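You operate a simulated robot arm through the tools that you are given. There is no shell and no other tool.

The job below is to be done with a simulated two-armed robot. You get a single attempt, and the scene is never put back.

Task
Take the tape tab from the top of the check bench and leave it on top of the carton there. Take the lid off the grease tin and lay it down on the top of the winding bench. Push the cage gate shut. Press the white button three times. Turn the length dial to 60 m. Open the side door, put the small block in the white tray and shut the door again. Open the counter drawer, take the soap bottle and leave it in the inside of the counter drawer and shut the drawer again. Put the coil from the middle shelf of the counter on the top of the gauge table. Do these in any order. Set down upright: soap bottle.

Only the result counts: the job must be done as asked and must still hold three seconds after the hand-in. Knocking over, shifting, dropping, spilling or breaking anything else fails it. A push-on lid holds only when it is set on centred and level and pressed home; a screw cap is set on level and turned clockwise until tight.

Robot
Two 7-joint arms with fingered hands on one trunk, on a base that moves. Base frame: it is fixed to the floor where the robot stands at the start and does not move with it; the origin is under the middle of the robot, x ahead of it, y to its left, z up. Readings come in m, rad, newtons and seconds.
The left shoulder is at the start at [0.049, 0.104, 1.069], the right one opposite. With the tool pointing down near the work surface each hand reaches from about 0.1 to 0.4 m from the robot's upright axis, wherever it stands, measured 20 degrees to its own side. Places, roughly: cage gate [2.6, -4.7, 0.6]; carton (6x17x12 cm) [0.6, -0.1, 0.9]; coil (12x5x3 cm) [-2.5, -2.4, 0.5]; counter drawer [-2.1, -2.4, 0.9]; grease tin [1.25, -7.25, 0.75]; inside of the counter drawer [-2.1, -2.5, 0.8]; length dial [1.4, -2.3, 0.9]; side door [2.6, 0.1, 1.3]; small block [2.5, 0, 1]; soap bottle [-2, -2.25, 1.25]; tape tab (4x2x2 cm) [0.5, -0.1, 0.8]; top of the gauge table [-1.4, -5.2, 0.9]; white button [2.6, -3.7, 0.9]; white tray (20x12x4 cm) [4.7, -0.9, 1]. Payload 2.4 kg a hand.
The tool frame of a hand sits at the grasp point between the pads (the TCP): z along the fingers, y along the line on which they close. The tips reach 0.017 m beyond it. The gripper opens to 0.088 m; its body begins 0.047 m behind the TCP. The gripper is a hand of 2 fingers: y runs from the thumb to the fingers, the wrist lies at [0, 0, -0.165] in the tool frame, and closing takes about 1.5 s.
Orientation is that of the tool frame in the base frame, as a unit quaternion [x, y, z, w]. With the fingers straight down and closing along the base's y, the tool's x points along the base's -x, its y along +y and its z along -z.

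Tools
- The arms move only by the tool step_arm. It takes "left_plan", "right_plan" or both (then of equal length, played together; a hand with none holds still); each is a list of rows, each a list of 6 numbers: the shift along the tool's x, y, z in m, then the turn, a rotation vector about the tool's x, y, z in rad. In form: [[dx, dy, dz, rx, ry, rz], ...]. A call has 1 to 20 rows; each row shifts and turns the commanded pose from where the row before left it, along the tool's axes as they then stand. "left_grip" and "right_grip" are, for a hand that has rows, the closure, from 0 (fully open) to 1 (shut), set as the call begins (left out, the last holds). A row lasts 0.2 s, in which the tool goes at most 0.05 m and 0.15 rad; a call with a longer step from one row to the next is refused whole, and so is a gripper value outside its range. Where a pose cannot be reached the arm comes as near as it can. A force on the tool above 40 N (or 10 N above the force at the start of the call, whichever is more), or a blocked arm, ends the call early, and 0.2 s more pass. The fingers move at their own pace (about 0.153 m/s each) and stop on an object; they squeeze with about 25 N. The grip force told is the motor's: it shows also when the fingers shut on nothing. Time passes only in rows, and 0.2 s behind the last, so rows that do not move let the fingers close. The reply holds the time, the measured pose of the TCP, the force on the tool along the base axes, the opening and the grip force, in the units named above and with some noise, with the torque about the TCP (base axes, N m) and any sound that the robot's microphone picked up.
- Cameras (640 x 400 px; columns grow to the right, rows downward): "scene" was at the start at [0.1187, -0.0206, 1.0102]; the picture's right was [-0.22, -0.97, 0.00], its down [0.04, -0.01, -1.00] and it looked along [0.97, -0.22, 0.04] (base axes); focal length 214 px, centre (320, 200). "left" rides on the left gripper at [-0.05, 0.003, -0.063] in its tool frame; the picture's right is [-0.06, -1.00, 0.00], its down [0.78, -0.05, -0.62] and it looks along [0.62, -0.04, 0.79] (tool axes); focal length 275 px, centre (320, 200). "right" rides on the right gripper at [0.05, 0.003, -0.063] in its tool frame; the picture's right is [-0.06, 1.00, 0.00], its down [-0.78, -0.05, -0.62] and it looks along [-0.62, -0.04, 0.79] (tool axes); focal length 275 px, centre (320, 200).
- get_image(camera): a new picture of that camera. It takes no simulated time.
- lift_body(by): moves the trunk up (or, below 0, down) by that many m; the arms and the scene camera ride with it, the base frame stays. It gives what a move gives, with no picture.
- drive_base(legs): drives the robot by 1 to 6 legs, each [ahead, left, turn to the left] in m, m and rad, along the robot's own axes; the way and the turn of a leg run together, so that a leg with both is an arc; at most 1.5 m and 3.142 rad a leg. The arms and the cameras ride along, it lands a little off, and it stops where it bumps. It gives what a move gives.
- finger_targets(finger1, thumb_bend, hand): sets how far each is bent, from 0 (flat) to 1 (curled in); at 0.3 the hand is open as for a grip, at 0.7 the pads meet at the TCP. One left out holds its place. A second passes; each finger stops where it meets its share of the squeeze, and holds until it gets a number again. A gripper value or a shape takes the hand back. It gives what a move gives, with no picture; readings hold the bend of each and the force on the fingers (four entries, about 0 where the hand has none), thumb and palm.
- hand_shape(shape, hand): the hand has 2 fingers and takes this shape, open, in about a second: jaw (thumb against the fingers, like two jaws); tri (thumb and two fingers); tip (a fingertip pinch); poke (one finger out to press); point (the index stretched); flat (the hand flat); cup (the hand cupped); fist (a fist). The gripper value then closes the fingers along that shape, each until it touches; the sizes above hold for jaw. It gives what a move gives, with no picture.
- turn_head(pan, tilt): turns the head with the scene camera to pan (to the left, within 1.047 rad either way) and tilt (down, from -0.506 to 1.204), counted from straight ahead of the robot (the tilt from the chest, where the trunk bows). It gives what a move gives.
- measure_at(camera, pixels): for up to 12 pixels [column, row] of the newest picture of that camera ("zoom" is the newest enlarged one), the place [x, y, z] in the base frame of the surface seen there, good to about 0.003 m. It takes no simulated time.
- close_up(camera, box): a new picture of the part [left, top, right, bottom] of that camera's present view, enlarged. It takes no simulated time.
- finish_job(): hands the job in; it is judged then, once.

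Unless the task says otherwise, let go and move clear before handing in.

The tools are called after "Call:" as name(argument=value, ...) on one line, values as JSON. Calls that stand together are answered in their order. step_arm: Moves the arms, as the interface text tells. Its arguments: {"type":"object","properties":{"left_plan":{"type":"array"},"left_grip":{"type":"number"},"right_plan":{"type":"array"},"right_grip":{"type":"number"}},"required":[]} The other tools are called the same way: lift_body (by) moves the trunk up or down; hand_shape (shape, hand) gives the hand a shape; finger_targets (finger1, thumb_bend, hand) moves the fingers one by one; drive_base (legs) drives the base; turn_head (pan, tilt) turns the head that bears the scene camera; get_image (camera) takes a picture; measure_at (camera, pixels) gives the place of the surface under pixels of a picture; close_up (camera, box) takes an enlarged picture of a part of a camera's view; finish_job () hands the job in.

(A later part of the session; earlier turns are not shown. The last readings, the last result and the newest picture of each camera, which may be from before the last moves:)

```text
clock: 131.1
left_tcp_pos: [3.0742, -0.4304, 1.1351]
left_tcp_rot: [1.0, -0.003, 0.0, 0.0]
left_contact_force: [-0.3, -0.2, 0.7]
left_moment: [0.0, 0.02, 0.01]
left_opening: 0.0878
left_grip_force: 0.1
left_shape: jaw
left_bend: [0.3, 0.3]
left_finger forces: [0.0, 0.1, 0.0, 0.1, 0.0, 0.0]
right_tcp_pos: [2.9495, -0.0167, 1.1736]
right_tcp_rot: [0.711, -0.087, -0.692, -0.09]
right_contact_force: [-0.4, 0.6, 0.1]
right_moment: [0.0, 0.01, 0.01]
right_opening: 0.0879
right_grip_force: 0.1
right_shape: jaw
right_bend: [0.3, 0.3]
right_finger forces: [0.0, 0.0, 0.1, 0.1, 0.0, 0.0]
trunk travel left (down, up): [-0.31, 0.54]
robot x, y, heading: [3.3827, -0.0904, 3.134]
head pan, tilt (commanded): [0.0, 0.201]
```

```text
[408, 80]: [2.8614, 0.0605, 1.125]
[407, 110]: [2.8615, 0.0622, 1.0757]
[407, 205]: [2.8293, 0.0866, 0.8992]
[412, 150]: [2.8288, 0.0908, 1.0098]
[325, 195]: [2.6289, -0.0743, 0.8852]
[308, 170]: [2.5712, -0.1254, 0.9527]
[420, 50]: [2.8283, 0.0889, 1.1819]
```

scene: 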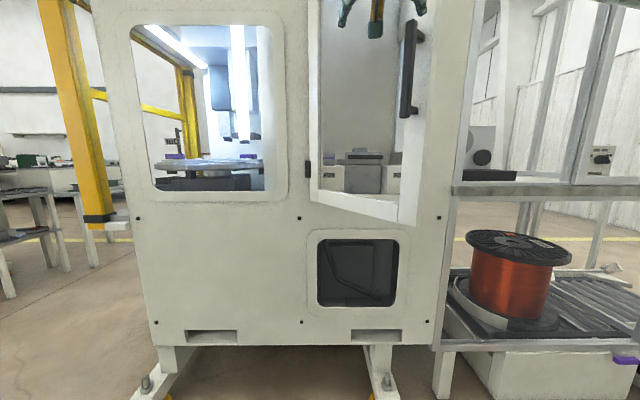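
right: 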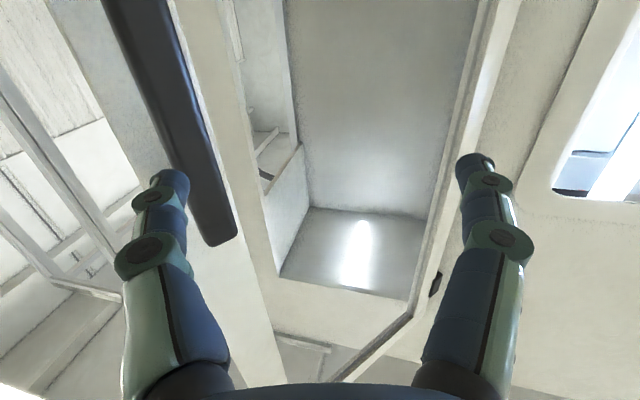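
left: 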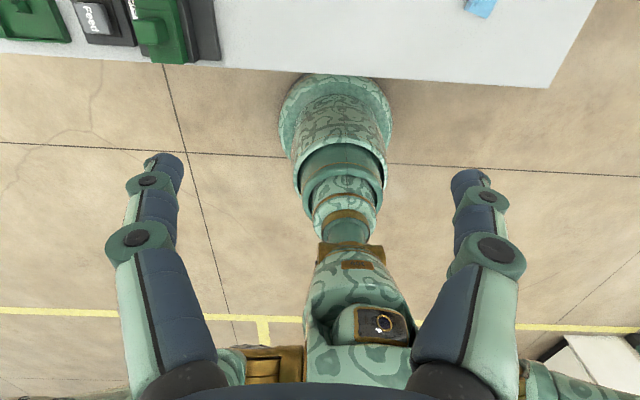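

Door edge is at (2.829,0.088) → about 50° open. I'll close the fingers, bring the right hand around behind the door's free edge, to push it further open from inside.

Call:
step_arm(right_plan=[[0, 0, 0, -0.1375, 0, 0], [0, 0, 0, -0.1375, 0, 0], [0, 0, 0, -0.1375, 0, 0], [0, 0, 0, -0.1375, 0, 0], [0, -0.0478, -0.0148, 0, 0, 0], [0, -0.0478, -0.0148, 0, 0, 0], [0, -0.0478, -0.0148, 0, 0, 0], [0, -0.0478, -0.0148, 0, 0, 0], [0, -0.0478, -0.0148, 0, 0, 0]], right_grip=1.0)

Call:
get_image(camera="scene")

```text
clock: 133.1
left_tcp_pos: [3.0746, -0.4295, 1.135]
left_tcp_rot: [1.0, -0.003, 0.0, 0.001]
left_contact_force: [-0.3, 0.5, -0.8]
left_moment: [0.0, 0.01, 0.0]
left_opening: 0.088
left_grip_force: 0.1
left_shape: jaw
left_bend: [0.3, 0.3]
left_finger forces: [0.1, 0.0, 0.1, 0.0, 0.1, 0.0]
right_tcp_pos: [2.9518, 0.2341, 1.1703]
right_tcp_rot: [0.709, 0.104, -0.69, 0.106]
right_contact_force: [0.1, 0.7, -0.1]
right_moment: [0.02, 0.0, 0.02]
right_opening: 0.0
right_grip_force: 24.9
right_shape: jaw
right_bend: [0.52, 0.66]
right_finger forces: [0.1, 0.1, 0.1, 0.0, 0.0, 0.0]
trunk travel left (down, up): [-0.31, 0.54]
robot x, y, heading: [3.3833, -0.091, 3.136]
head pan, tilt (commanded): [0.0, 0.201]
```

```text
taken
```

scene: 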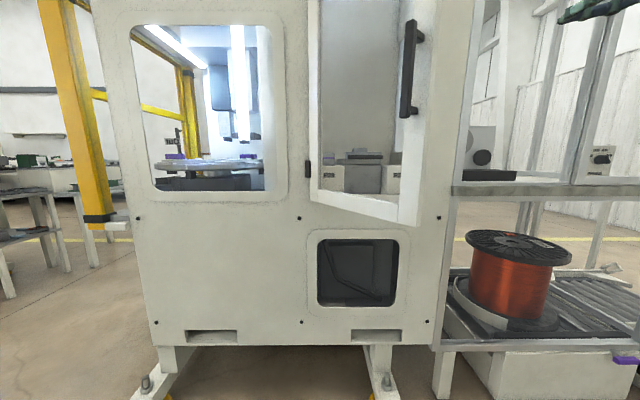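

Hand is at (2.952,0.234), clear of the door. Now forward 0.17 m, then sweep toward −y behind the door.

Call:
step_arm(right_plan=[[0, -0.0126, 0.0406, 0, 0, 0], [0, -0.0126, 0.0406, 0, 0, 0], [0, -0.0126, 0.0406, 0, 0, 0], [0, -0.0126, 0.0406, 0, 0, 0]])

Call:
step_arm(right_plan=[[0, 0.0382, 0.0118, 0, 0, 0], [0, 0.0382, 0.0118, 0, 0, 0], [0, 0.0382, 0.0118, 0, 0, 0], [0, 0.0382, 0.0118, 0, 0, 0]])

Call:
get_image(camera="scene")

```text
clock: 134.1
left_tcp_pos: [3.0747, -0.4319, 1.1352]
left_tcp_rot: [1.0, -0.002, 0.0, 0.0]
left_contact_force: [0.6, -0.1, 0.2]
left_moment: [-0.03, 0.0, 0.03]
left_opening: 0.0877
left_grip_force: 0.1
left_shape: jaw
left_bend: [0.3, 0.3]
left_finger forces: [0.1, 0.1, 0.0, 0.0, 0.1, 0.0]
right_tcp_pos: [2.7767, 0.2324, 1.1677]
right_tcp_rot: [0.709, 0.104, -0.689, 0.105]
right_contact_force: [0.0, 0.4, -1.0]
right_moment: [-0.05, 0.02, -0.01]
right_opening: 0.0003
right_grip_force: 25.2
right_shape: jaw
right_bend: [0.52, 0.66]
right_finger forces: [0.0, 0.0, 0.0, 0.0, 0.0, 0.0]
trunk travel left (down, up): [-0.31, 0.54]
robot x, y, heading: [3.3851, -0.0932, 3.139]
head pan, tilt (commanded): [0.0, 0.201]
```

```text
clock: 135.1
left_tcp_pos: [3.0743, -0.4307, 1.1343]
left_tcp_rot: [1.0, -0.003, 0.0, 0.0]
left_contact_force: [-0.6, 0.6, 0.5]
left_moment: [0.02, 0.02, 0.04]
left_opening: 0.088
left_grip_force: 0.1
left_shape: jaw
left_bend: [0.3, 0.3]
left_finger forces: [0.0, 0.0, 0.0, 0.0, 0.0, 0.1]
right_tcp_pos: [2.7794, 0.0734, 1.1664]
right_tcp_rot: [0.709, 0.103, -0.689, 0.105]
right_contact_force: [0.1, -0.2, 0.6]
right_moment: [0.01, 0.01, -0.01]
right_opening: 0.0
right_grip_force: 25.3
right_shape: jaw
right_bend: [0.52, 0.66]
right_finger forces: [0.0, 0.0, 0.0, 0.0, 0.0, 0.0]
trunk travel left (down, up): [-0.31, 0.54]
robot x, y, heading: [3.3812, -0.0915, 3.142]
head pan, tilt (commanded): [0.0, 0.201]
```

```text
taken
```

scene: 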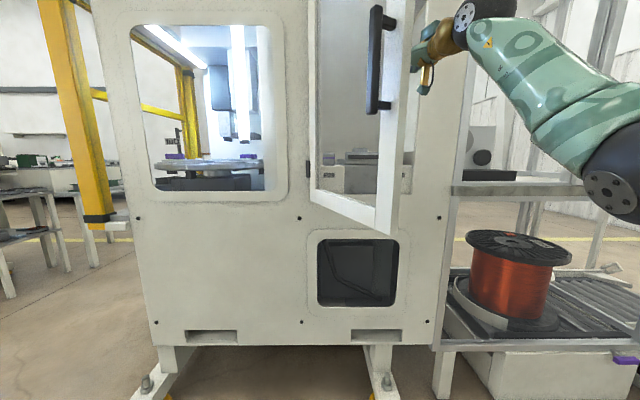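

The push is working—the door edge moved to (390,215). Continuing the sweep.

Call:
step_arm(right_plan=[[0, 0.0382, 0.0118, 0, 0, 0], [0, 0.0382, 0.0118, 0, 0, 0], [0, 0.0382, 0.0118, 0, 0, 0], [0, 0.0382, 0.0118, 0, 0, 0], [0, 0.0382, 0.0118, 0, 0, 0], [0, 0.0382, 0.0118, 0, 0, 0]])

Call:
get_image(camera="scene")

```text
clock: 136.5
left_tcp_pos: [3.0749, -0.4272, 1.1367]
left_tcp_rot: [1.0, -0.004, -0.001, 0.0]
left_contact_force: [0.4, -0.1, -0.3]
left_moment: [-0.03, 0.01, 0.0]
left_opening: 0.0878
left_grip_force: 0.0
left_shape: jaw
left_bend: [0.3, 0.3]
left_finger forces: [0.0, 0.0, 0.0, 0.0, 0.1, 0.1]
right_tcp_pos: [2.7791, -0.1441, 1.1686]
right_tcp_rot: [0.711, 0.094, -0.69, 0.098]
right_contact_force: [5.2, 16.7, 1.5]
right_moment: [-0.01, 0.01, 0.04]
right_opening: 0.0
right_grip_force: 25.2
right_shape: jaw
right_bend: [0.45, 0.74]
right_finger forces: [17.1, 0.0, 0.0, 0.0, 0.0, 0.0]
trunk travel left (down, up): [-0.31, 0.54]
robot x, y, heading: [3.3829, -0.0926, 3.133]
head pan, tilt (commanded): [0.0, 0.201]
stopped in row 6 (right hand): the force on the tool passed its limit at 47 N (the readings are from after the stop); the commanded pose is now the measured one
```

```text
taken
```

scene: 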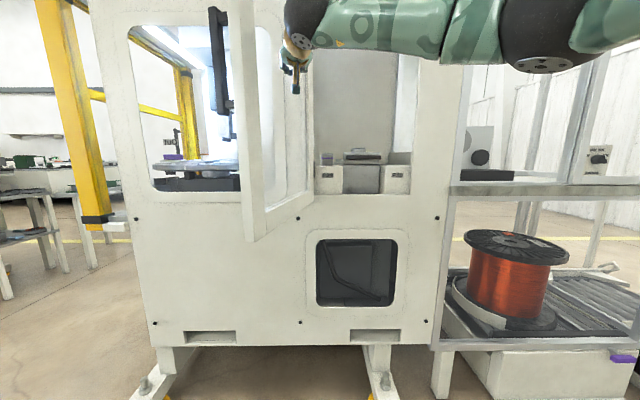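

The door hit its open stop (door edge now at (250,215), beyond 90°). I'll draw the right hand off it and back, then look closely at the blocks.

Call:
step_arm(right_plan=[[0, -0.0478, -0.0148, 0, 0, 0], [0, -0.0478, -0.0148, 0, 0, 0], [0, -0.0478, -0.0148, 0, 0, 0], [0, -0.02, -0.04, 0, 0, 0], [0, -0.02, -0.04, 0, 0, 0], [0, -0.02, -0.04, 0, 0, 0], [0, -0.02, -0.04, 0, 0, 0]])

Call:
get_image(camera="scene")

Call:
close_up(camera="scene", box=[300, 120, 430, 210])

```text
clock: 138.1
left_tcp_pos: [3.0737, -0.429, 1.1342]
left_tcp_rot: [1.0, -0.003, 0.0, 0.0]
left_contact_force: [-0.4, 0.0, 1.2]
left_moment: [-0.02, 0.03, 0.01]
left_opening: 0.088
left_grip_force: 0.1
left_shape: jaw
left_bend: [0.3, 0.3]
left_finger forces: [0.0, 0.0, 0.1, 0.1, 0.0, 0.0]
right_tcp_pos: [2.9155, 0.1231, 1.1705]
right_tcp_rot: [0.711, 0.099, -0.689, 0.1]
right_contact_force: [-0.6, -0.3, -0.1]
right_moment: [0.0, -0.01, -0.01]
right_opening: 0.0
right_grip_force: 25.0
right_shape: jaw
right_bend: [0.49, 0.67]
right_finger forces: [0.1, 0.1, 0.0, 0.0, 0.0, 0.0]
trunk travel left (down, up): [-0.31, 0.54]
robot x, y, heading: [3.3826, -0.0936, 3.134]
head pan, tilt (commanded): [0.0, 0.201]
```

```text
taken
```

scene: 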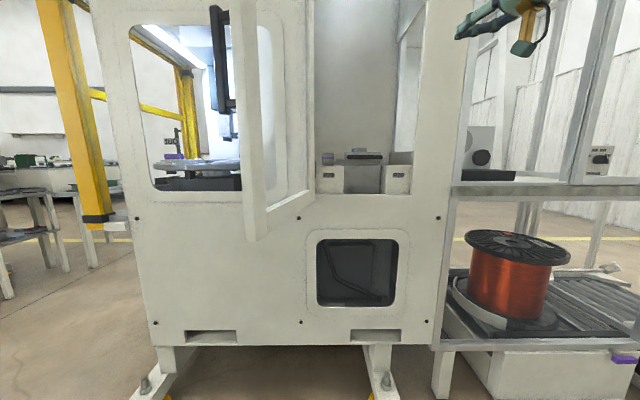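

```text
4.44 times, centred on (365, 165) of scene
```

zoom: 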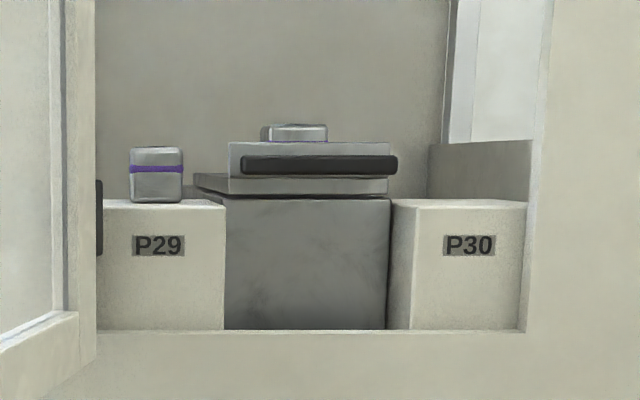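

Two candidates: block on P29 at zoom (155,175) and one on the handled drawer at (295,133). I'll raise the trunk for a top view to compare their sizes and labels.

Call:
lift_body(by=0.4)

Call:
turn_head(pan=0.0, tilt=0.5)

Call:
get_image(camera="scene")

Call:
close_up(camera="scene", box=[300, 130, 430, 220])

```text
clock: 141.9
left_tcp_pos: [3.0725, -0.4293, 1.5337]
left_tcp_rot: [1.0, -0.004, 0.0, 0.0]
left_contact_force: [0.1, 0.4, -0.2]
left_moment: [0.04, -0.01, -0.01]
left_opening: 0.0877
left_grip_force: 0.0
left_shape: jaw
left_bend: [0.3, 0.3]
left_finger forces: [0.0, 0.0, 0.0, 0.0, 0.0, 0.0]
right_tcp_pos: [2.9134, 0.1215, 1.572]
right_tcp_rot: [0.711, 0.098, -0.689, 0.1]
right_contact_force: [0.1, -0.2, -0.4]
right_moment: [0.0, -0.01, 0.0]
right_opening: 0.0
right_grip_force: 25.1
right_shape: jaw
right_bend: [0.49, 0.67]
right_finger forces: [0.0, 0.0, 0.0, 0.0, 0.0, 0.0]
trunk travel left (down, up): [-0.71, 0.14]
robot x, y, heading: [3.3835, -0.0948, 3.14]
head pan, tilt (commanded): [0.0, 0.201]
```

```text
clock: 142.8
left_tcp_pos: [3.0734, -0.428, 1.5338]
left_tcp_rot: [1.0, -0.004, -0.001, 0.0]
left_contact_force: [0.3, 0.1, 0.3]
left_moment: [-0.02, 0.03, 0.01]
left_opening: 0.0879
left_grip_force: 0.0
left_shape: jaw
left_bend: [0.3, 0.3]
left_finger forces: [0.0, 0.0, 0.0, 0.0, 0.0, 0.1]
right_tcp_pos: [2.9125, 0.1214, 1.5717]
right_tcp_rot: [0.711, 0.097, -0.689, 0.099]
right_contact_force: [0.3, 0.4, -0.1]
right_moment: [-0.02, -0.01, 0.0]
right_opening: 0.0001
right_grip_force: 25.3
right_shape: jaw
right_bend: [0.49, 0.67]
right_finger forces: [0.0, 0.0, 0.0, 0.1, 0.1, 0.1]
trunk travel left (down, up): [-0.71, 0.14]
robot x, y, heading: [3.38, -0.0926, 3.131]
head pan, tilt (commanded): [0.0, 0.499]
```

```text
taken
```

scene: 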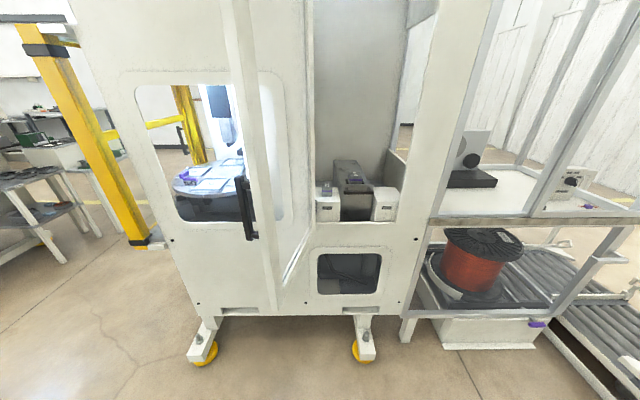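

```text
4.44 times, centred on (365, 175) of scene
```

zoom: 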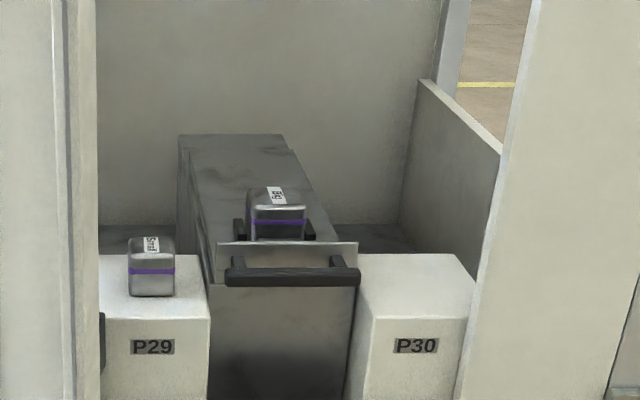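

The labels read "Small" on the P29 block (zoom (152,245)) and "Big" on the other, so the target is the P29 block. Measuring it and its surroundings.

Call:
measure_at(camera="zoom", pixels=[[152, 243], [130, 243], [172, 243], [150, 285], [131, 285], [173, 285], [190, 270], [110, 300], [205, 320], [98, 260], [215, 215], [150, 236]])

Call:
measure_at(camera="scene", pixels=[[312, 100], [312, 150], [330, 225], [420, 100], [365, 350], [200, 355], [285, 290], [270, 310], [255, 50], [230, 40]])

```text
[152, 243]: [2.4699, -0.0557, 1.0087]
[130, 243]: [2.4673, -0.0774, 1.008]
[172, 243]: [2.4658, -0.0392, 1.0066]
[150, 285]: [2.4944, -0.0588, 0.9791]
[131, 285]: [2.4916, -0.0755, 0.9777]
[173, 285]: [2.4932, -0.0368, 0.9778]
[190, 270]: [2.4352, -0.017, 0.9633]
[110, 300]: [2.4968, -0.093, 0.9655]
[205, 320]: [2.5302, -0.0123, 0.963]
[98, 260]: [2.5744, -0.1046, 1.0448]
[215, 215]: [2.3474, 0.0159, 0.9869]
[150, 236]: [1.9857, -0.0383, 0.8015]
```

```text
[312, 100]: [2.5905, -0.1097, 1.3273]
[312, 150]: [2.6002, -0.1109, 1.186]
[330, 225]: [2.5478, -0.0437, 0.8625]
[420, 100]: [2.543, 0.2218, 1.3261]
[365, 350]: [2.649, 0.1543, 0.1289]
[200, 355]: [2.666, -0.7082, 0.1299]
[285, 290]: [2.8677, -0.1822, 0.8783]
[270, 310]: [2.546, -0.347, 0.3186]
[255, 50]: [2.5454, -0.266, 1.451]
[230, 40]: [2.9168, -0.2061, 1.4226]
```

I'll grasp the small block (centre ≈(2.475,−0.057,0.987), 4 cm wide) from above with the fingers closing along x and the hand leaning away from the left jamb. First step: swing the right hand back to pointing down.

Call:
step_arm(right_plan=[[0, 0, 0, 0.15, 0, 0], [0, 0, 0, 0.14, 0, 0], [0.0235, 0, -0.0017, 0, 0.1428, 0], [0.0235, 0, -0.0017, 0, 0.1428, 0], [0.0235, 0, -0.0017, 0, 0.1428, 0], [0.0235, 0, -0.0017, 0, 0.1428, 0], [0.0235, 0, -0.0017, 0, 0.1428, 0], [0.0235, 0, -0.0017, 0, 0.1428, 0], [0.0235, 0, -0.0017, 0, 0.1428, 0], [0.0235, 0, -0.0017, 0, 0.1428, 0], [0.0235, 0, -0.0017, 0, 0.1428, 0], [0.0235, 0, -0.0017, 0, 0.1428, 0], [0.0235, 0, -0.0017, 0, 0.1428, 0]], right_grip=0.0)

Call:
step_arm(right_plan=[[0, 0, 0, 0, 0, -0.1428], [0, 0, 0, 0, 0, -0.1428], [0, 0, 0, 0, 0, -0.1428], [0, 0, 0, 0, 0, -0.1428], [0, 0, 0, 0, 0, -0.1428], [0, 0, 0, 0, 0, -0.1428], [0, 0, 0, 0, 0, -0.1428], [0, 0, 0, 0, 0, -0.1428], [0, 0, 0, 0, 0, -0.1428], [0, 0, 0, 0, 0, -0.1428], [0, 0, 0, 0, 0, -0.1428]])

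```text
clock: 145.6
left_tcp_pos: [3.0746, -0.4293, 1.5352]
left_tcp_rot: [1.0, -0.004, 0.0, 0.0]
left_contact_force: [0.4, 0.2, 0.4]
left_moment: [0.04, 0.03, -0.07]
left_opening: 0.0878
left_grip_force: 0.2
left_shape: jaw
left_bend: [0.3, 0.3]
left_finger forces: [0.0, 0.1, 0.1, 0.0, 0.0, 0.0]
right_tcp_pos: [3.0831, 0.1184, 1.4134]
right_tcp_rot: [1.0, -0.004, 0.017, -0.001]
right_contact_force: [-0.1, -0.1, -0.4]
right_moment: [0.03, 0.01, -0.01]
right_opening: 0.0879
right_grip_force: 0.1
right_shape: jaw
right_bend: [0.3, 0.3]
right_finger forces: [0.1, 0.0, 0.0, 0.1, 0.0, 0.1]
trunk travel left (down, up): [-0.71, 0.14]
robot x, y, heading: [3.3806, -0.09, 3.138]
head pan, tilt (commanded): [0.0, 0.499]
```

```text
clock: 147.9
left_tcp_pos: [3.0745, -0.4288, 1.5342]
left_tcp_rot: [1.0, -0.003, -0.001, 0.0]
left_contact_force: [-0.3, 1.1, -0.5]
left_moment: [0.01, -0.01, -0.01]
left_opening: 0.0881
left_grip_force: 0.1
left_shape: jaw
left_bend: [0.3, 0.3]
left_finger forces: [0.0, 0.0, 0.0, 0.1, 0.0, 0.0]
right_tcp_pos: [3.0832, 0.1201, 1.4125]
right_tcp_rot: [0.71, 0.704, 0.011, 0.011]
right_contact_force: [-0.5, -0.6, -0.4]
right_moment: [0.01, -0.02, 0.03]
right_opening: 0.0881
right_grip_force: 0.1
right_shape: jaw
right_bend: [0.3, 0.3]
right_finger forces: [0.0, 0.1, 0.0, 0.0, 0.0, 0.0]
trunk travel left (down, up): [-0.71, 0.14]
robot x, y, heading: [3.3828, -0.0975, 3.134]
head pan, tilt (commanded): [0.0, 0.499]
```

The hand is now pointing down with fingers along x. Next: tuck both hands closer to the body, and lean the right hand, before moving the base near the opening.

Call:
step_arm(left_plan=[[0.045, -0.006, 0, 0, 0, 0], [0.045, -0.006, 0, 0, 0, 0], [0.045, -0.006, 0, 0, 0, 0], [0.045, -0.006, 0, 0, 0, 0], [0.045, -0.006, 0, 0, 0, 0]], right_plan=[[0, 0.035, 0, 0, 0, 0], [0, 0.035, 0, 0, 0, 0], [0, 0.03, 0, 0, 0, 0], [0, 0, 0, 0, -0.15, 0], [0, 0, 0, 0, -0.15, 0]])

Call:
get_image(camera="scene")

```text
clock: 149.2
left_tcp_pos: [3.2393, -0.3279, 1.508]
left_tcp_rot: [1.0, -0.003, -0.001, -0.001]
left_contact_force: [0.9, -0.9, 0.6]
left_moment: [0.01, -0.01, -0.01]
left_opening: 0.0879
left_grip_force: 0.0
left_shape: jaw
left_bend: [0.3, 0.3]
left_finger forces: [0.1, 0.0, 0.0, 0.0, 0.1, 0.0]
left hand out of reach, approached as far as the arm can: row 1, 2, 3, 4, 5
right_tcp_pos: [3.1858, 0.1194, 1.417]
right_tcp_rot: [0.704, 0.694, -0.097, 0.115]
right_contact_force: [-0.6, -0.2, -0.2]
right_moment: [0.0, 0.0, -0.01]
right_opening: 0.0881
right_grip_force: 0.1
right_shape: jaw
right_bend: [0.3, 0.3]
right_finger forces: [0.0, 0.0, 0.0, 0.1, 0.0, 0.0]
trunk travel left (down, up): [-0.71, 0.14]
robot x, y, heading: [3.3827, -0.0952, 3.133]
head pan, tilt (commanded): [0.0, 0.499]
```

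```text
taken
```

scene: 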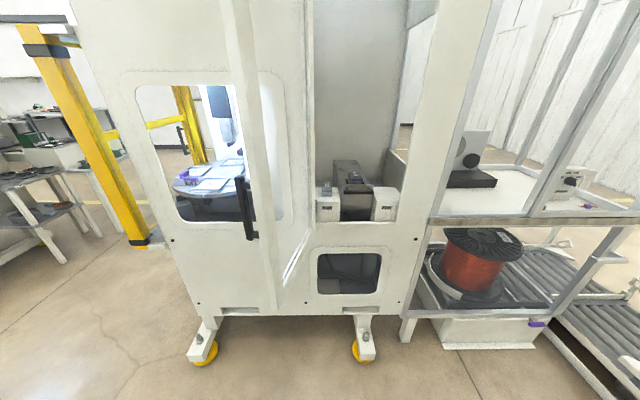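

Left hand is tucked (0.14 ahead, 0.23 left). Now rotating the base 0.5 rad left and moving to about (2.95,0.2) so the right arm can reach in while the left stays clear of the open door.

Call:
drive_base(legs=[[0.0, 0.0, 0.5], [0.1, -0.465, 0.0]])

Call:
turn_head(pan=0.0, tilt=0.6)

Call:
get_image(camera="scene")

```text
clock: 153.4
left_tcp_pos: [3.0594, -0.0053, 1.5091]
left_tcp_rot: [0.972, 0.237, 0.0, -0.001]
left_contact_force: [0.0, -0.3, 0.2]
left_moment: [0.0, -0.01, 0.02]
left_opening: 0.0879
left_grip_force: 0.0
left_shape: jaw
left_bend: [0.3, 0.3]
left_finger forces: [0.1, 0.0, 0.1, 0.0, 0.1, 0.0]
right_tcp_pos: [2.8021, 0.3667, 1.416]
right_tcp_rot: [0.515, 0.844, -0.064, 0.135]
right_contact_force: [0.5, -0.5, -0.4]
right_moment: [0.01, -0.01, -0.02]
right_opening: 0.088
right_grip_force: 0.1
right_shape: jaw
right_bend: [0.3, 0.3]
right_finger forces: [0.1, 0.1, 0.0, 0.1, 0.0, 0.0]
trunk travel left (down, up): [-0.71, 0.14]
robot x, y, heading: [3.0802, 0.2696, -2.663]
head pan, tilt (commanded): [0.0, 0.499]
```

```text
clock: 154.1
left_tcp_pos: [3.0608, -0.0054, 1.5072]
left_tcp_rot: [0.971, 0.238, 0.0, -0.001]
left_contact_force: [-0.2, 0.3, 0.1]
left_moment: [-0.01, -0.01, -0.01]
left_opening: 0.0877
left_grip_force: 0.0
left_shape: jaw
left_bend: [0.3, 0.3]
left_finger forces: [0.0, 0.0, 0.1, 0.1, 0.0, 0.1]
right_tcp_pos: [2.804, 0.365, 1.4162]
right_tcp_rot: [0.517, 0.843, -0.065, 0.135]
right_contact_force: [0.2, 1.0, 0.6]
right_moment: [-0.03, 0.0, -0.01]
right_opening: 0.0879
right_grip_force: 0.0
right_shape: jaw
right_bend: [0.3, 0.3]
right_finger forces: [0.0, 0.0, 0.1, 0.0, 0.1, 0.1]
trunk travel left (down, up): [-0.71, 0.14]
robot x, y, heading: [3.0797, 0.2708, -2.661]
head pan, tilt (commanded): [0.0, 0.6]
```

```text
taken
```

scene: 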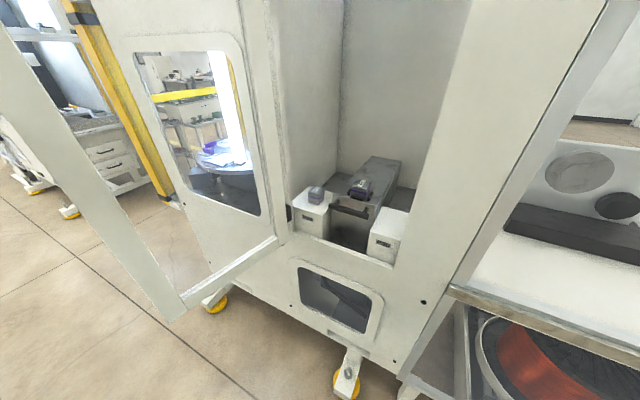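

The picture shows the small block at (317,195) with the left inside wall nearly flush with it, confirming the leaned approach. I'll advance 0.145 m, lower the trunk by 0.26, and orient the hand.

Call:
drive_base(legs=[[0.145, 0.0, 0.0]])

Call:
lift_body(by=-0.26)

Call:
step_arm(right_plan=[[0, 0, 0, 0.059, -0.0783, 0.1039], [0, 0, 0, 0.059, -0.0783, 0.1039], [0, 0, 0, 0.059, -0.0783, 0.1039], [0, 0, 0, 0.059, -0.0783, 0.1039]])

Call:
get_image(camera="scene")

Call:
get_image(camera="right")

```text
clock: 155.4
left_tcp_pos: [2.9327, -0.073, 1.5085]
left_tcp_rot: [0.971, 0.239, -0.001, -0.001]
left_contact_force: [-0.7, 0.0, -0.2]
left_moment: [0.01, 0.0, 0.02]
left_opening: 0.0877
left_grip_force: 0.1
left_shape: jaw
left_bend: [0.3, 0.3]
left_finger forces: [0.1, 0.1, 0.0, 0.0, 0.0, 0.1]
right_tcp_pos: [2.6737, 0.2974, 1.4157]
right_tcp_rot: [0.515, 0.844, -0.064, 0.136]
right_contact_force: [0.4, -0.9, 0.6]
right_moment: [-0.02, 0.01, 0.03]
right_opening: 0.0881
right_grip_force: 0.0
right_shape: jaw
right_bend: [0.3, 0.3]
right_finger forces: [0.1, 0.1, 0.0, 0.0, 0.1, 0.0]
trunk travel left (down, up): [-0.71, 0.14]
robot x, y, heading: [2.949, 0.2045, -2.657]
head pan, tilt (commanded): [0.0, 0.6]
```

```text
clock: 158.1
left_tcp_pos: [2.9259, -0.0745, 1.2438]
left_tcp_rot: [0.971, 0.239, 0.014, -0.004]
left_contact_force: [-0.1, 0.4, 0.5]
left_moment: [0.01, -0.01, 0.01]
left_opening: 0.0879
left_grip_force: 0.1
left_shape: jaw
left_bend: [0.3, 0.3]
left_finger forces: [0.0, 0.1, 0.1, 0.0, 0.0, 0.0]
right_tcp_pos: [2.6755, 0.2989, 1.157]
right_tcp_rot: [0.514, 0.844, -0.063, 0.136]
right_contact_force: [0.6, 0.1, 0.2]
right_moment: [0.01, 0.0, -0.03]
right_opening: 0.0882
right_grip_force: 0.0
right_shape: jaw
right_bend: [0.3, 0.3]
right_finger forces: [0.0, 0.0, 0.1, 0.0, 0.0, 0.1]
trunk travel left (down, up): [-0.45, 0.4]
robot x, y, heading: [2.9516, 0.208, -2.655]
head pan, tilt (commanded): [0.0, 0.6]
```

```text
clock: 159.1
left_tcp_pos: [2.9263, -0.074, 1.2449]
left_tcp_rot: [0.971, 0.239, 0.014, -0.004]
left_contact_force: [-0.4, 0.2, 0.4]
left_moment: [0.0, 0.01, 0.0]
left_opening: 0.0879
left_grip_force: 0.1
left_shape: jaw
left_bend: [0.3, 0.3]
left_finger forces: [0.0, 0.1, 0.0, 0.1, 0.0, 0.0]
right_tcp_pos: [2.6566, 0.3034, 1.1651]
right_tcp_rot: [0.673, 0.676, -0.211, 0.214]
right_contact_force: [0.6, 0.8, 0.8]
right_moment: [0.01, -0.01, 0.01]
right_opening: 0.088
right_grip_force: 0.1
right_shape: jaw
right_bend: [0.3, 0.3]
right_finger forces: [0.0, 0.1, 0.1, 0.1, 0.0, 0.0]
right hand out of reach, approached as far as the arm can: row 2, 3, 4
trunk travel left (down, up): [-0.45, 0.4]
robot x, y, heading: [2.9508, 0.2093, -2.655]
head pan, tilt (commanded): [0.0, 0.6]
```

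```text
taken
```

scene: 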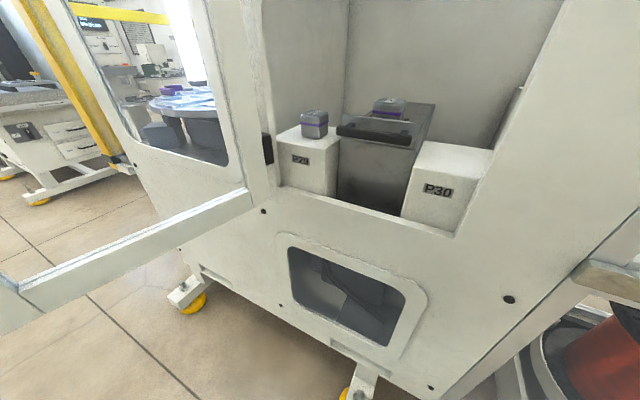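

```text
taken
```

right: 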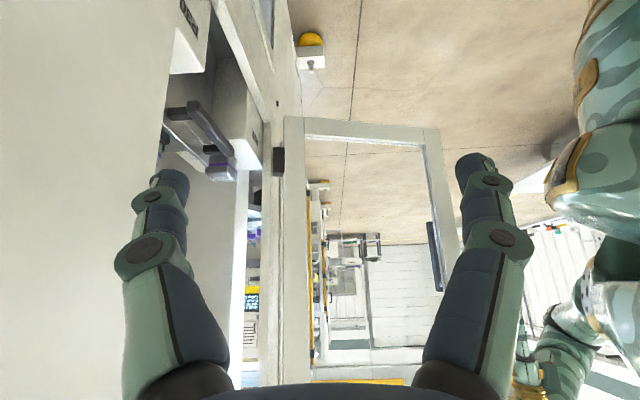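

Orientation is right (fingers along x, 35° lean). Moving along y to in front of the opening first, then checking the view.

Call:
step_arm(right_plan=[[-0.036, -0.006, 0.0252, 0, 0, 0], [-0.036, -0.006, 0.0252, 0, 0, 0], [-0.036, -0.006, 0.0252, 0, 0, 0], [-0.036, -0.006, 0.0252, 0, 0, 0], [-0.036, -0.006, 0.0252, 0, 0, 0]], right_grip=0.2)

Call:
get_image(camera="right")

Call:
get_image(camera="scene")

```text
clock: 160.3
left_tcp_pos: [2.9246, -0.075, 1.2416]
left_tcp_rot: [0.971, 0.239, 0.015, -0.004]
left_contact_force: [-1.0, 0.1, -0.4]
left_moment: [0.01, 0.01, 0.02]
left_opening: 0.0878
left_grip_force: 0.1
left_shape: jaw
left_bend: [0.3, 0.3]
left_finger forces: [0.0, 0.0, 0.0, 0.0, 0.1, 0.0]
right_tcp_pos: [2.625, 0.0805, 1.1664]
right_tcp_rot: [0.673, 0.676, -0.212, 0.214]
right_contact_force: [0.8, 0.1, 0.9]
right_moment: [0.0, -0.03, 0.03]
right_opening: 0.0707
right_grip_force: 0.1
right_shape: jaw
right_bend: [0.59, 0.55]
right_finger forces: [0.1, 0.0, 0.0, 0.0, 0.0, 0.0]
right hand out of reach, approached as far as the arm can: row 1
trunk travel left (down, up): [-0.45, 0.4]
robot x, y, heading: [2.95, 0.2061, -2.658]
head pan, tilt (commanded): [0.0, 0.6]
```

```text
taken
```

right: 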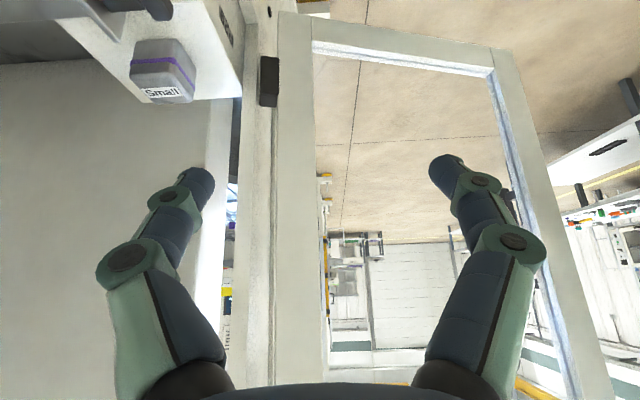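

```text
taken
```

scene: 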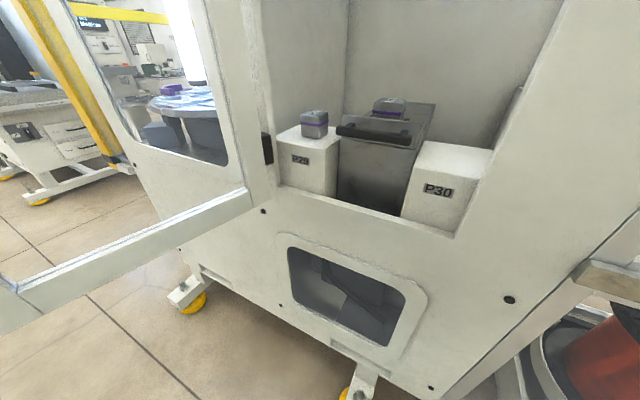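

The "Small" block is visible at right-camera (163,75). Moving in along −x by 0.15 m.

Call:
step_arm(right_plan=[[0, -0.0375, 0, 0, 0, 0], [0, -0.0375, 0, 0, 0, 0], [0, -0.0375, 0, 0, 0, 0], [0, -0.0375, 0, 0, 0, 0]])

Call:
get_image(camera="right")

Call:
get_image(camera="scene")

```text
clock: 161.4
left_tcp_pos: [2.9757, -0.1578, 1.2243]
left_tcp_rot: [0.949, 0.313, 0.039, -0.012]
left_contact_force: [57.1, -11.7, -25.6]
left_moment: [1.92, 2.52, 2.97]
left_opening: 0.088
left_grip_force: 0.0
left_shape: jaw
left_bend: [0.3, 0.3]
left_finger forces: [0.0, 0.0, 0.0, 0.1, 0.0, 0.0]
right_tcp_pos: [2.5134, -0.0511, 1.1378]
right_tcp_rot: [0.631, 0.717, -0.169, 0.242]
right_contact_force: [0.6, -0.5, 0.1]
right_moment: [0.01, 0.08, -0.04]
right_opening: 0.0703
right_grip_force: 0.0
right_shape: jaw
right_bend: [0.59, 0.55]
right_finger forces: [0.0, 0.1, 0.0, 0.1, 0.0, 0.1]
trunk travel left (down, up): [-0.45, 0.4]
robot x, y, heading: [2.9885, 0.1647, -2.51]
head pan, tilt (commanded): [0.0, 0.6]
stopped in row 4 (right hand): the arm was blocked; the commanded pose is now the measured one
```

```text
taken
```

right: 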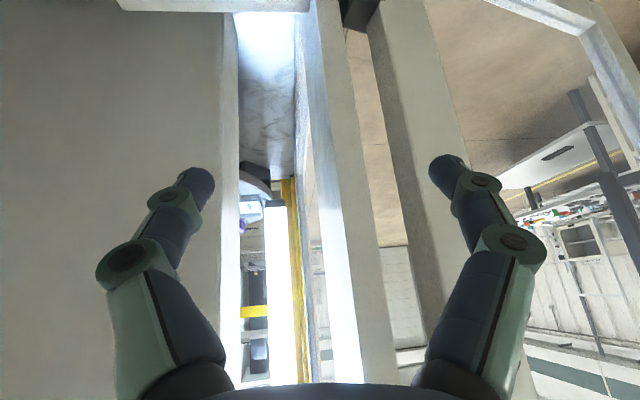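

```text
taken
```

scene: 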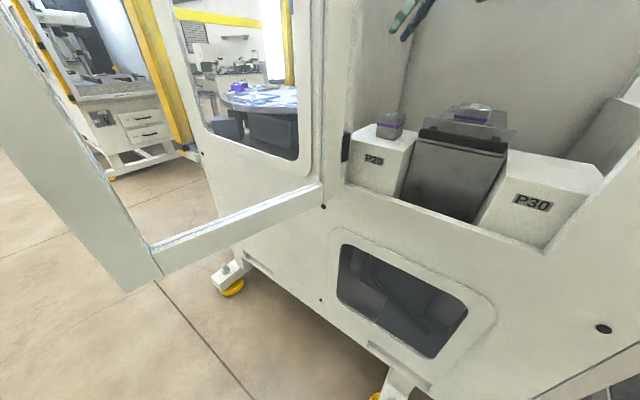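

The arm was blocked and the base got pushed (now at (2.989,0.165), heading −2.51), with 57 N on the left arm, so something is pressing. I'll back the right hand out the way it came first.

Call:
step_arm(right_plan=[[0, 0.03, 0, 0, 0, 0], [0, 0.035, 0, 0, 0, 0], [0, 0.035, 0, 0, 0, 0]])

Call:
get_image(camera="right")

Call:
get_image(camera="left")

```text
clock: 161.7
left_tcp_pos: [2.9777, -0.1529, 1.2265]
left_tcp_rot: [0.946, 0.321, 0.042, -0.01]
left_contact_force: [67.2, -13.3, -13.3]
left_moment: [1.43, 4.0, 3.46]
left_opening: 0.088
left_grip_force: 0.0
left_shape: jaw
left_bend: [0.3, 0.3]
left_finger forces: [0.1, 0.1, 0.0, 0.0, 0.0, 0.0]
right_tcp_pos: [2.5165, -0.0557, 1.1392]
right_tcp_rot: [0.621, 0.726, -0.169, 0.241]
right_contact_force: [0.6, -0.5, -0.2]
right_moment: [-0.01, -0.01, -0.03]
right_opening: 0.0706
right_grip_force: 0.1
right_shape: jaw
right_bend: [0.59, 0.55]
right_finger forces: [0.0, 0.1, 0.0, 0.0, 0.0, 0.0]
trunk travel left (down, up): [-0.45, 0.4]
robot x, y, heading: [2.9808, 0.1602, -2.498]
head pan, tilt (commanded): [0.0, 0.6]
stopped in row 1 (left hand): the force on the tool passed its limit at 104 N (the readings are from after the stop); the commanded pose is now the measured one
```

```text
taken
```

right: 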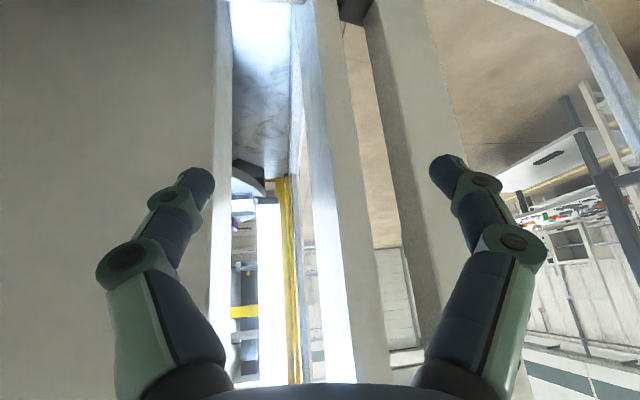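

```text
taken
```

left: 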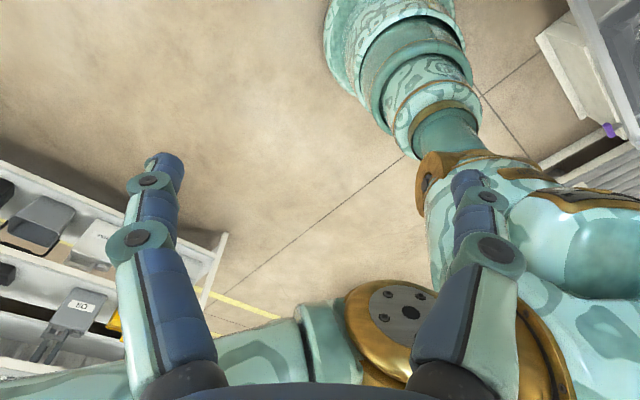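

The left hand is wedged against the open door's end (force mostly +x). I'll back the base straight along +x (away from the machine) to free both arms.

Call:
drive_base(legs=[[-0.048, 0.036, 0.0]])

Call:
get_image(camera="scene")

```text
clock: 162.6
left_tcp_pos: [3.0249, -0.1444, 1.2291]
left_tcp_rot: [0.949, 0.311, 0.042, -0.006]
left_contact_force: [0.2, 0.4, -0.7]
left_moment: [0.03, 0.01, 0.03]
left_opening: 0.0881
left_grip_force: 0.0
left_shape: jaw
left_bend: [0.3, 0.3]
left_finger forces: [0.0, 0.1, 0.0, 0.0, 0.0, 0.0]
right_tcp_pos: [2.5648, -0.0399, 1.1381]
right_tcp_rot: [0.626, 0.721, -0.168, 0.244]
right_contact_force: [-0.8, 0.3, 0.3]
right_moment: [-0.01, 0.0, 0.01]
right_opening: 0.0703
right_grip_force: 0.0
right_shape: jaw
right_bend: [0.59, 0.55]
right_finger forces: [0.1, 0.0, 0.0, 0.0, 0.1, 0.0]
trunk travel left (down, up): [-0.45, 0.4]
robot x, y, heading: [3.0415, 0.1646, -2.514]
head pan, tilt (commanded): [0.0, 0.6]
```

```text
taken
```

scene: 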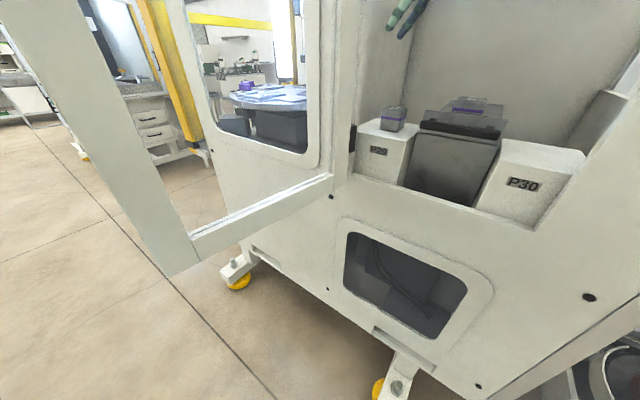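

Both arms are free now (left force ≈0). The right forearm had hit the right jamb because I entered too far to +y. I'll first tuck the left hand further back, away from the door end.

Call:
step_arm(left_plan=[[0.03, 0, 0, 0, 0, 0], [0.03, 0, 0, 0, 0, 0], [0.03, 0, 0, 0, 0, 0]])

Call:
get_image(camera="left")

```text
clock: 163.4
left_tcp_pos: [3.0819, -0.0845, 1.2406]
left_tcp_rot: [0.949, 0.313, 0.042, -0.006]
left_contact_force: [-0.8, -1.0, 0.4]
left_moment: [-0.01, -0.01, -0.01]
left_opening: 0.0883
left_grip_force: 0.1
left_shape: jaw
left_bend: [0.3, 0.3]
left_finger forces: [0.0, 0.1, 0.0, 0.1, 0.0, 0.1]
left hand out of reach, approached as far as the arm can: row 2, 3
right_tcp_pos: [2.5644, -0.0391, 1.1385]
right_tcp_rot: [0.626, 0.721, -0.169, 0.244]
right_contact_force: [-0.8, -0.1, -0.3]
right_moment: [0.0, 0.0, 0.01]
right_opening: 0.0704
right_grip_force: 0.1
right_shape: jaw
right_bend: [0.59, 0.55]
right_finger forces: [0.0, 0.0, 0.1, 0.0, 0.0, 0.0]
trunk travel left (down, up): [-0.45, 0.4]
robot x, y, heading: [3.0399, 0.1618, -2.509]
head pan, tilt (commanded): [0.0, 0.6]
```

```text
taken
```

left: 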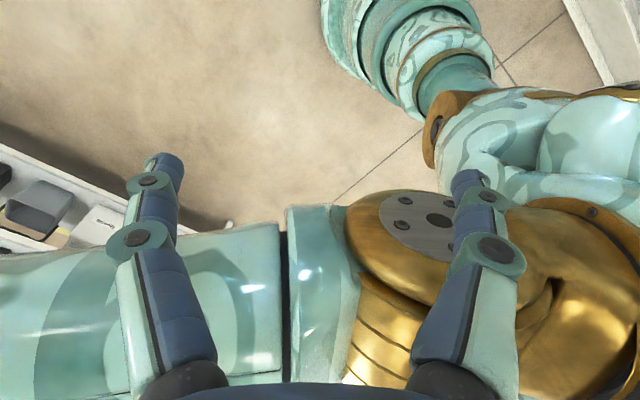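

Left hand is now well tucked. I'll rotate the base back by −0.148 rad in place.

Call:
drive_base(legs=[[0.0, 0.0, -0.148]])

Call:
get_image(camera="right")

Call:
get_image(camera="scene")

Call:
measure_at(camera="scene", pixels=[[350, 120], [330, 100], [310, 130], [300, 110], [400, 100]])

```text
clock: 164.5
left_tcp_pos: [3.0429, -0.0894, 1.2397]
left_tcp_rot: [0.97, 0.241, 0.043, -0.001]
left_contact_force: [-0.4, -0.2, -0.5]
left_moment: [0.0, -0.01, 0.02]
left_opening: 0.088
left_grip_force: 0.1
left_shape: jaw
left_bend: [0.3, 0.3]
left_finger forces: [0.1, 0.0, 0.0, 0.1, 0.0, 0.0]
right_tcp_pos: [2.5392, 0.0325, 1.138]
right_tcp_rot: [0.679, 0.672, -0.186, 0.23]
right_contact_force: [0.0, -0.1, -0.1]
right_moment: [0.02, -0.04, 0.0]
right_opening: 0.0704
right_grip_force: 0.1
right_shape: jaw
right_bend: [0.59, 0.55]
right_finger forces: [0.1, 0.0, 0.1, 0.0, 0.0, 0.0]
trunk travel left (down, up): [-0.45, 0.4]
robot x, y, heading: [3.0386, 0.1625, -2.66]
head pan, tilt (commanded): [0.0, 0.6]
```

```text
taken
```

right: 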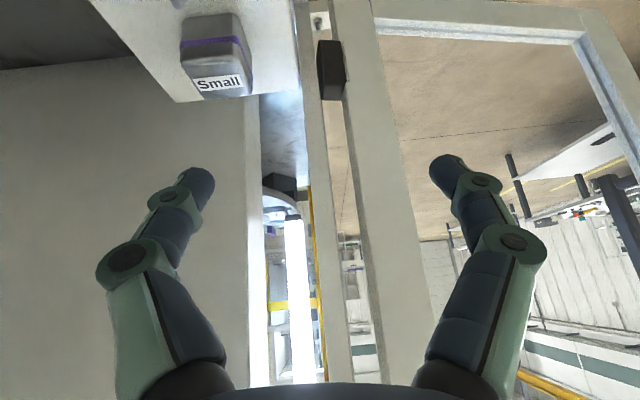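

```text
taken
```

scene: 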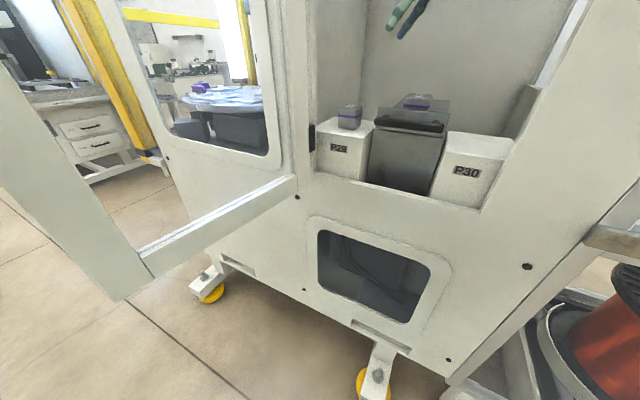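

```text
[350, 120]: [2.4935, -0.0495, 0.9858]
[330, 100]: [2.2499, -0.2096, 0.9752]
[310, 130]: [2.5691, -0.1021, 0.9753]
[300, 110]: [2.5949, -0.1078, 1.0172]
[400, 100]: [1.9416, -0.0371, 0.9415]
```

Interior left wall is actually at y≈−0.21, so there is room. I'll reduce the lean to ~18°, bring the hand toward y≈−0.035, then check before driving in.

Call:
step_arm(right_plan=[[0, 0, 0, 0.03, 0.1416, -0.0098], [0, 0, 0, 0.03, 0.1416, -0.0098], [-0.031, 0.003, 0.0142, 0, 0, 0], [-0.031, 0.003, 0.0142, 0, 0, 0]])

Call:
drive_base(legs=[[0.035, -0.024, 0.0]])

Call:
get_image(camera="right")

Call:
get_image(camera="scene")

```text
clock: 165.5
left_tcp_pos: [3.0437, -0.0888, 1.2391]
left_tcp_rot: [0.97, 0.24, 0.043, -0.002]
left_contact_force: [-0.8, 0.3, 0.8]
left_moment: [-0.01, 0.01, 0.0]
left_opening: 0.0877
left_grip_force: 0.0
left_shape: jaw
left_bend: [0.3, 0.3]
left_finger forces: [0.1, 0.1, 0.0, 0.1, 0.0, 0.0]
right_tcp_pos: [2.5727, 0.025, 1.1323]
right_tcp_rot: [0.698, 0.699, -0.11, 0.111]
right_contact_force: [-0.4, 0.7, 0.3]
right_moment: [-0.01, -0.01, -0.01]
right_opening: 0.0703
right_grip_force: 0.0
right_shape: jaw
right_bend: [0.59, 0.55]
right_finger forces: [0.0, 0.0, 0.0, 0.0, 0.1, 0.1]
right hand out of reach, approached as far as the arm can: row 2, 3, 4
trunk travel left (down, up): [-0.45, 0.4]
robot x, y, heading: [3.0429, 0.1649, -2.655]
head pan, tilt (commanded): [0.0, 0.6]
```

```text
clock: 166.4
left_tcp_pos: [3.0048, -0.085, 1.2404]
left_tcp_rot: [0.97, 0.24, 0.041, -0.003]
left_contact_force: [-0.5, 0.3, -0.7]
left_moment: [0.03, 0.01, -0.02]
left_opening: 0.088
left_grip_force: 0.1
left_shape: jaw
left_bend: [0.3, 0.3]
left_finger forces: [0.1, 0.0, 0.1, 0.0, 0.0, 0.0]
right_tcp_pos: [2.5377, 0.0305, 1.1335]
right_tcp_rot: [0.697, 0.7, -0.112, 0.11]
right_contact_force: [0.2, -0.5, 0.9]
right_moment: [0.0, 0.02, 0.03]
right_opening: 0.0704
right_grip_force: 0.0
right_shape: jaw
right_bend: [0.59, 0.55]
right_finger forces: [0.0, 0.0, 0.0, 0.0, 0.0, 0.0]
trunk travel left (down, up): [-0.45, 0.4]
robot x, y, heading: [3.0015, 0.1698, -2.659]
head pan, tilt (commanded): [0.0, 0.6]
```

```text
taken
```

right: 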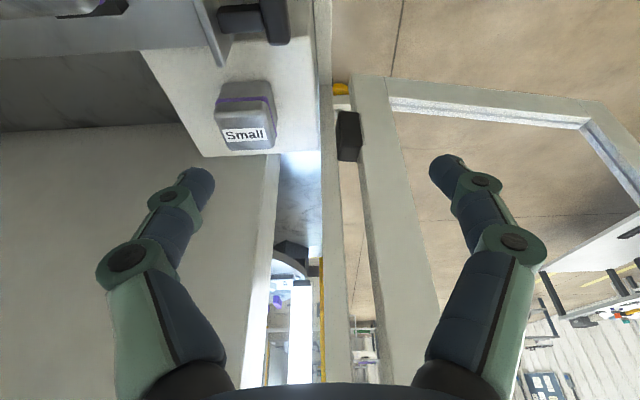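

```text
taken
```

scene: 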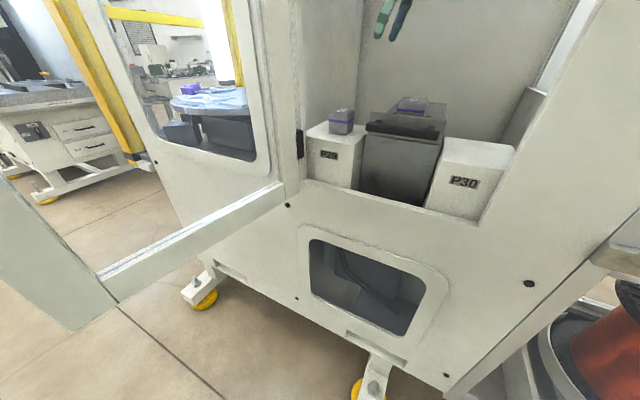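

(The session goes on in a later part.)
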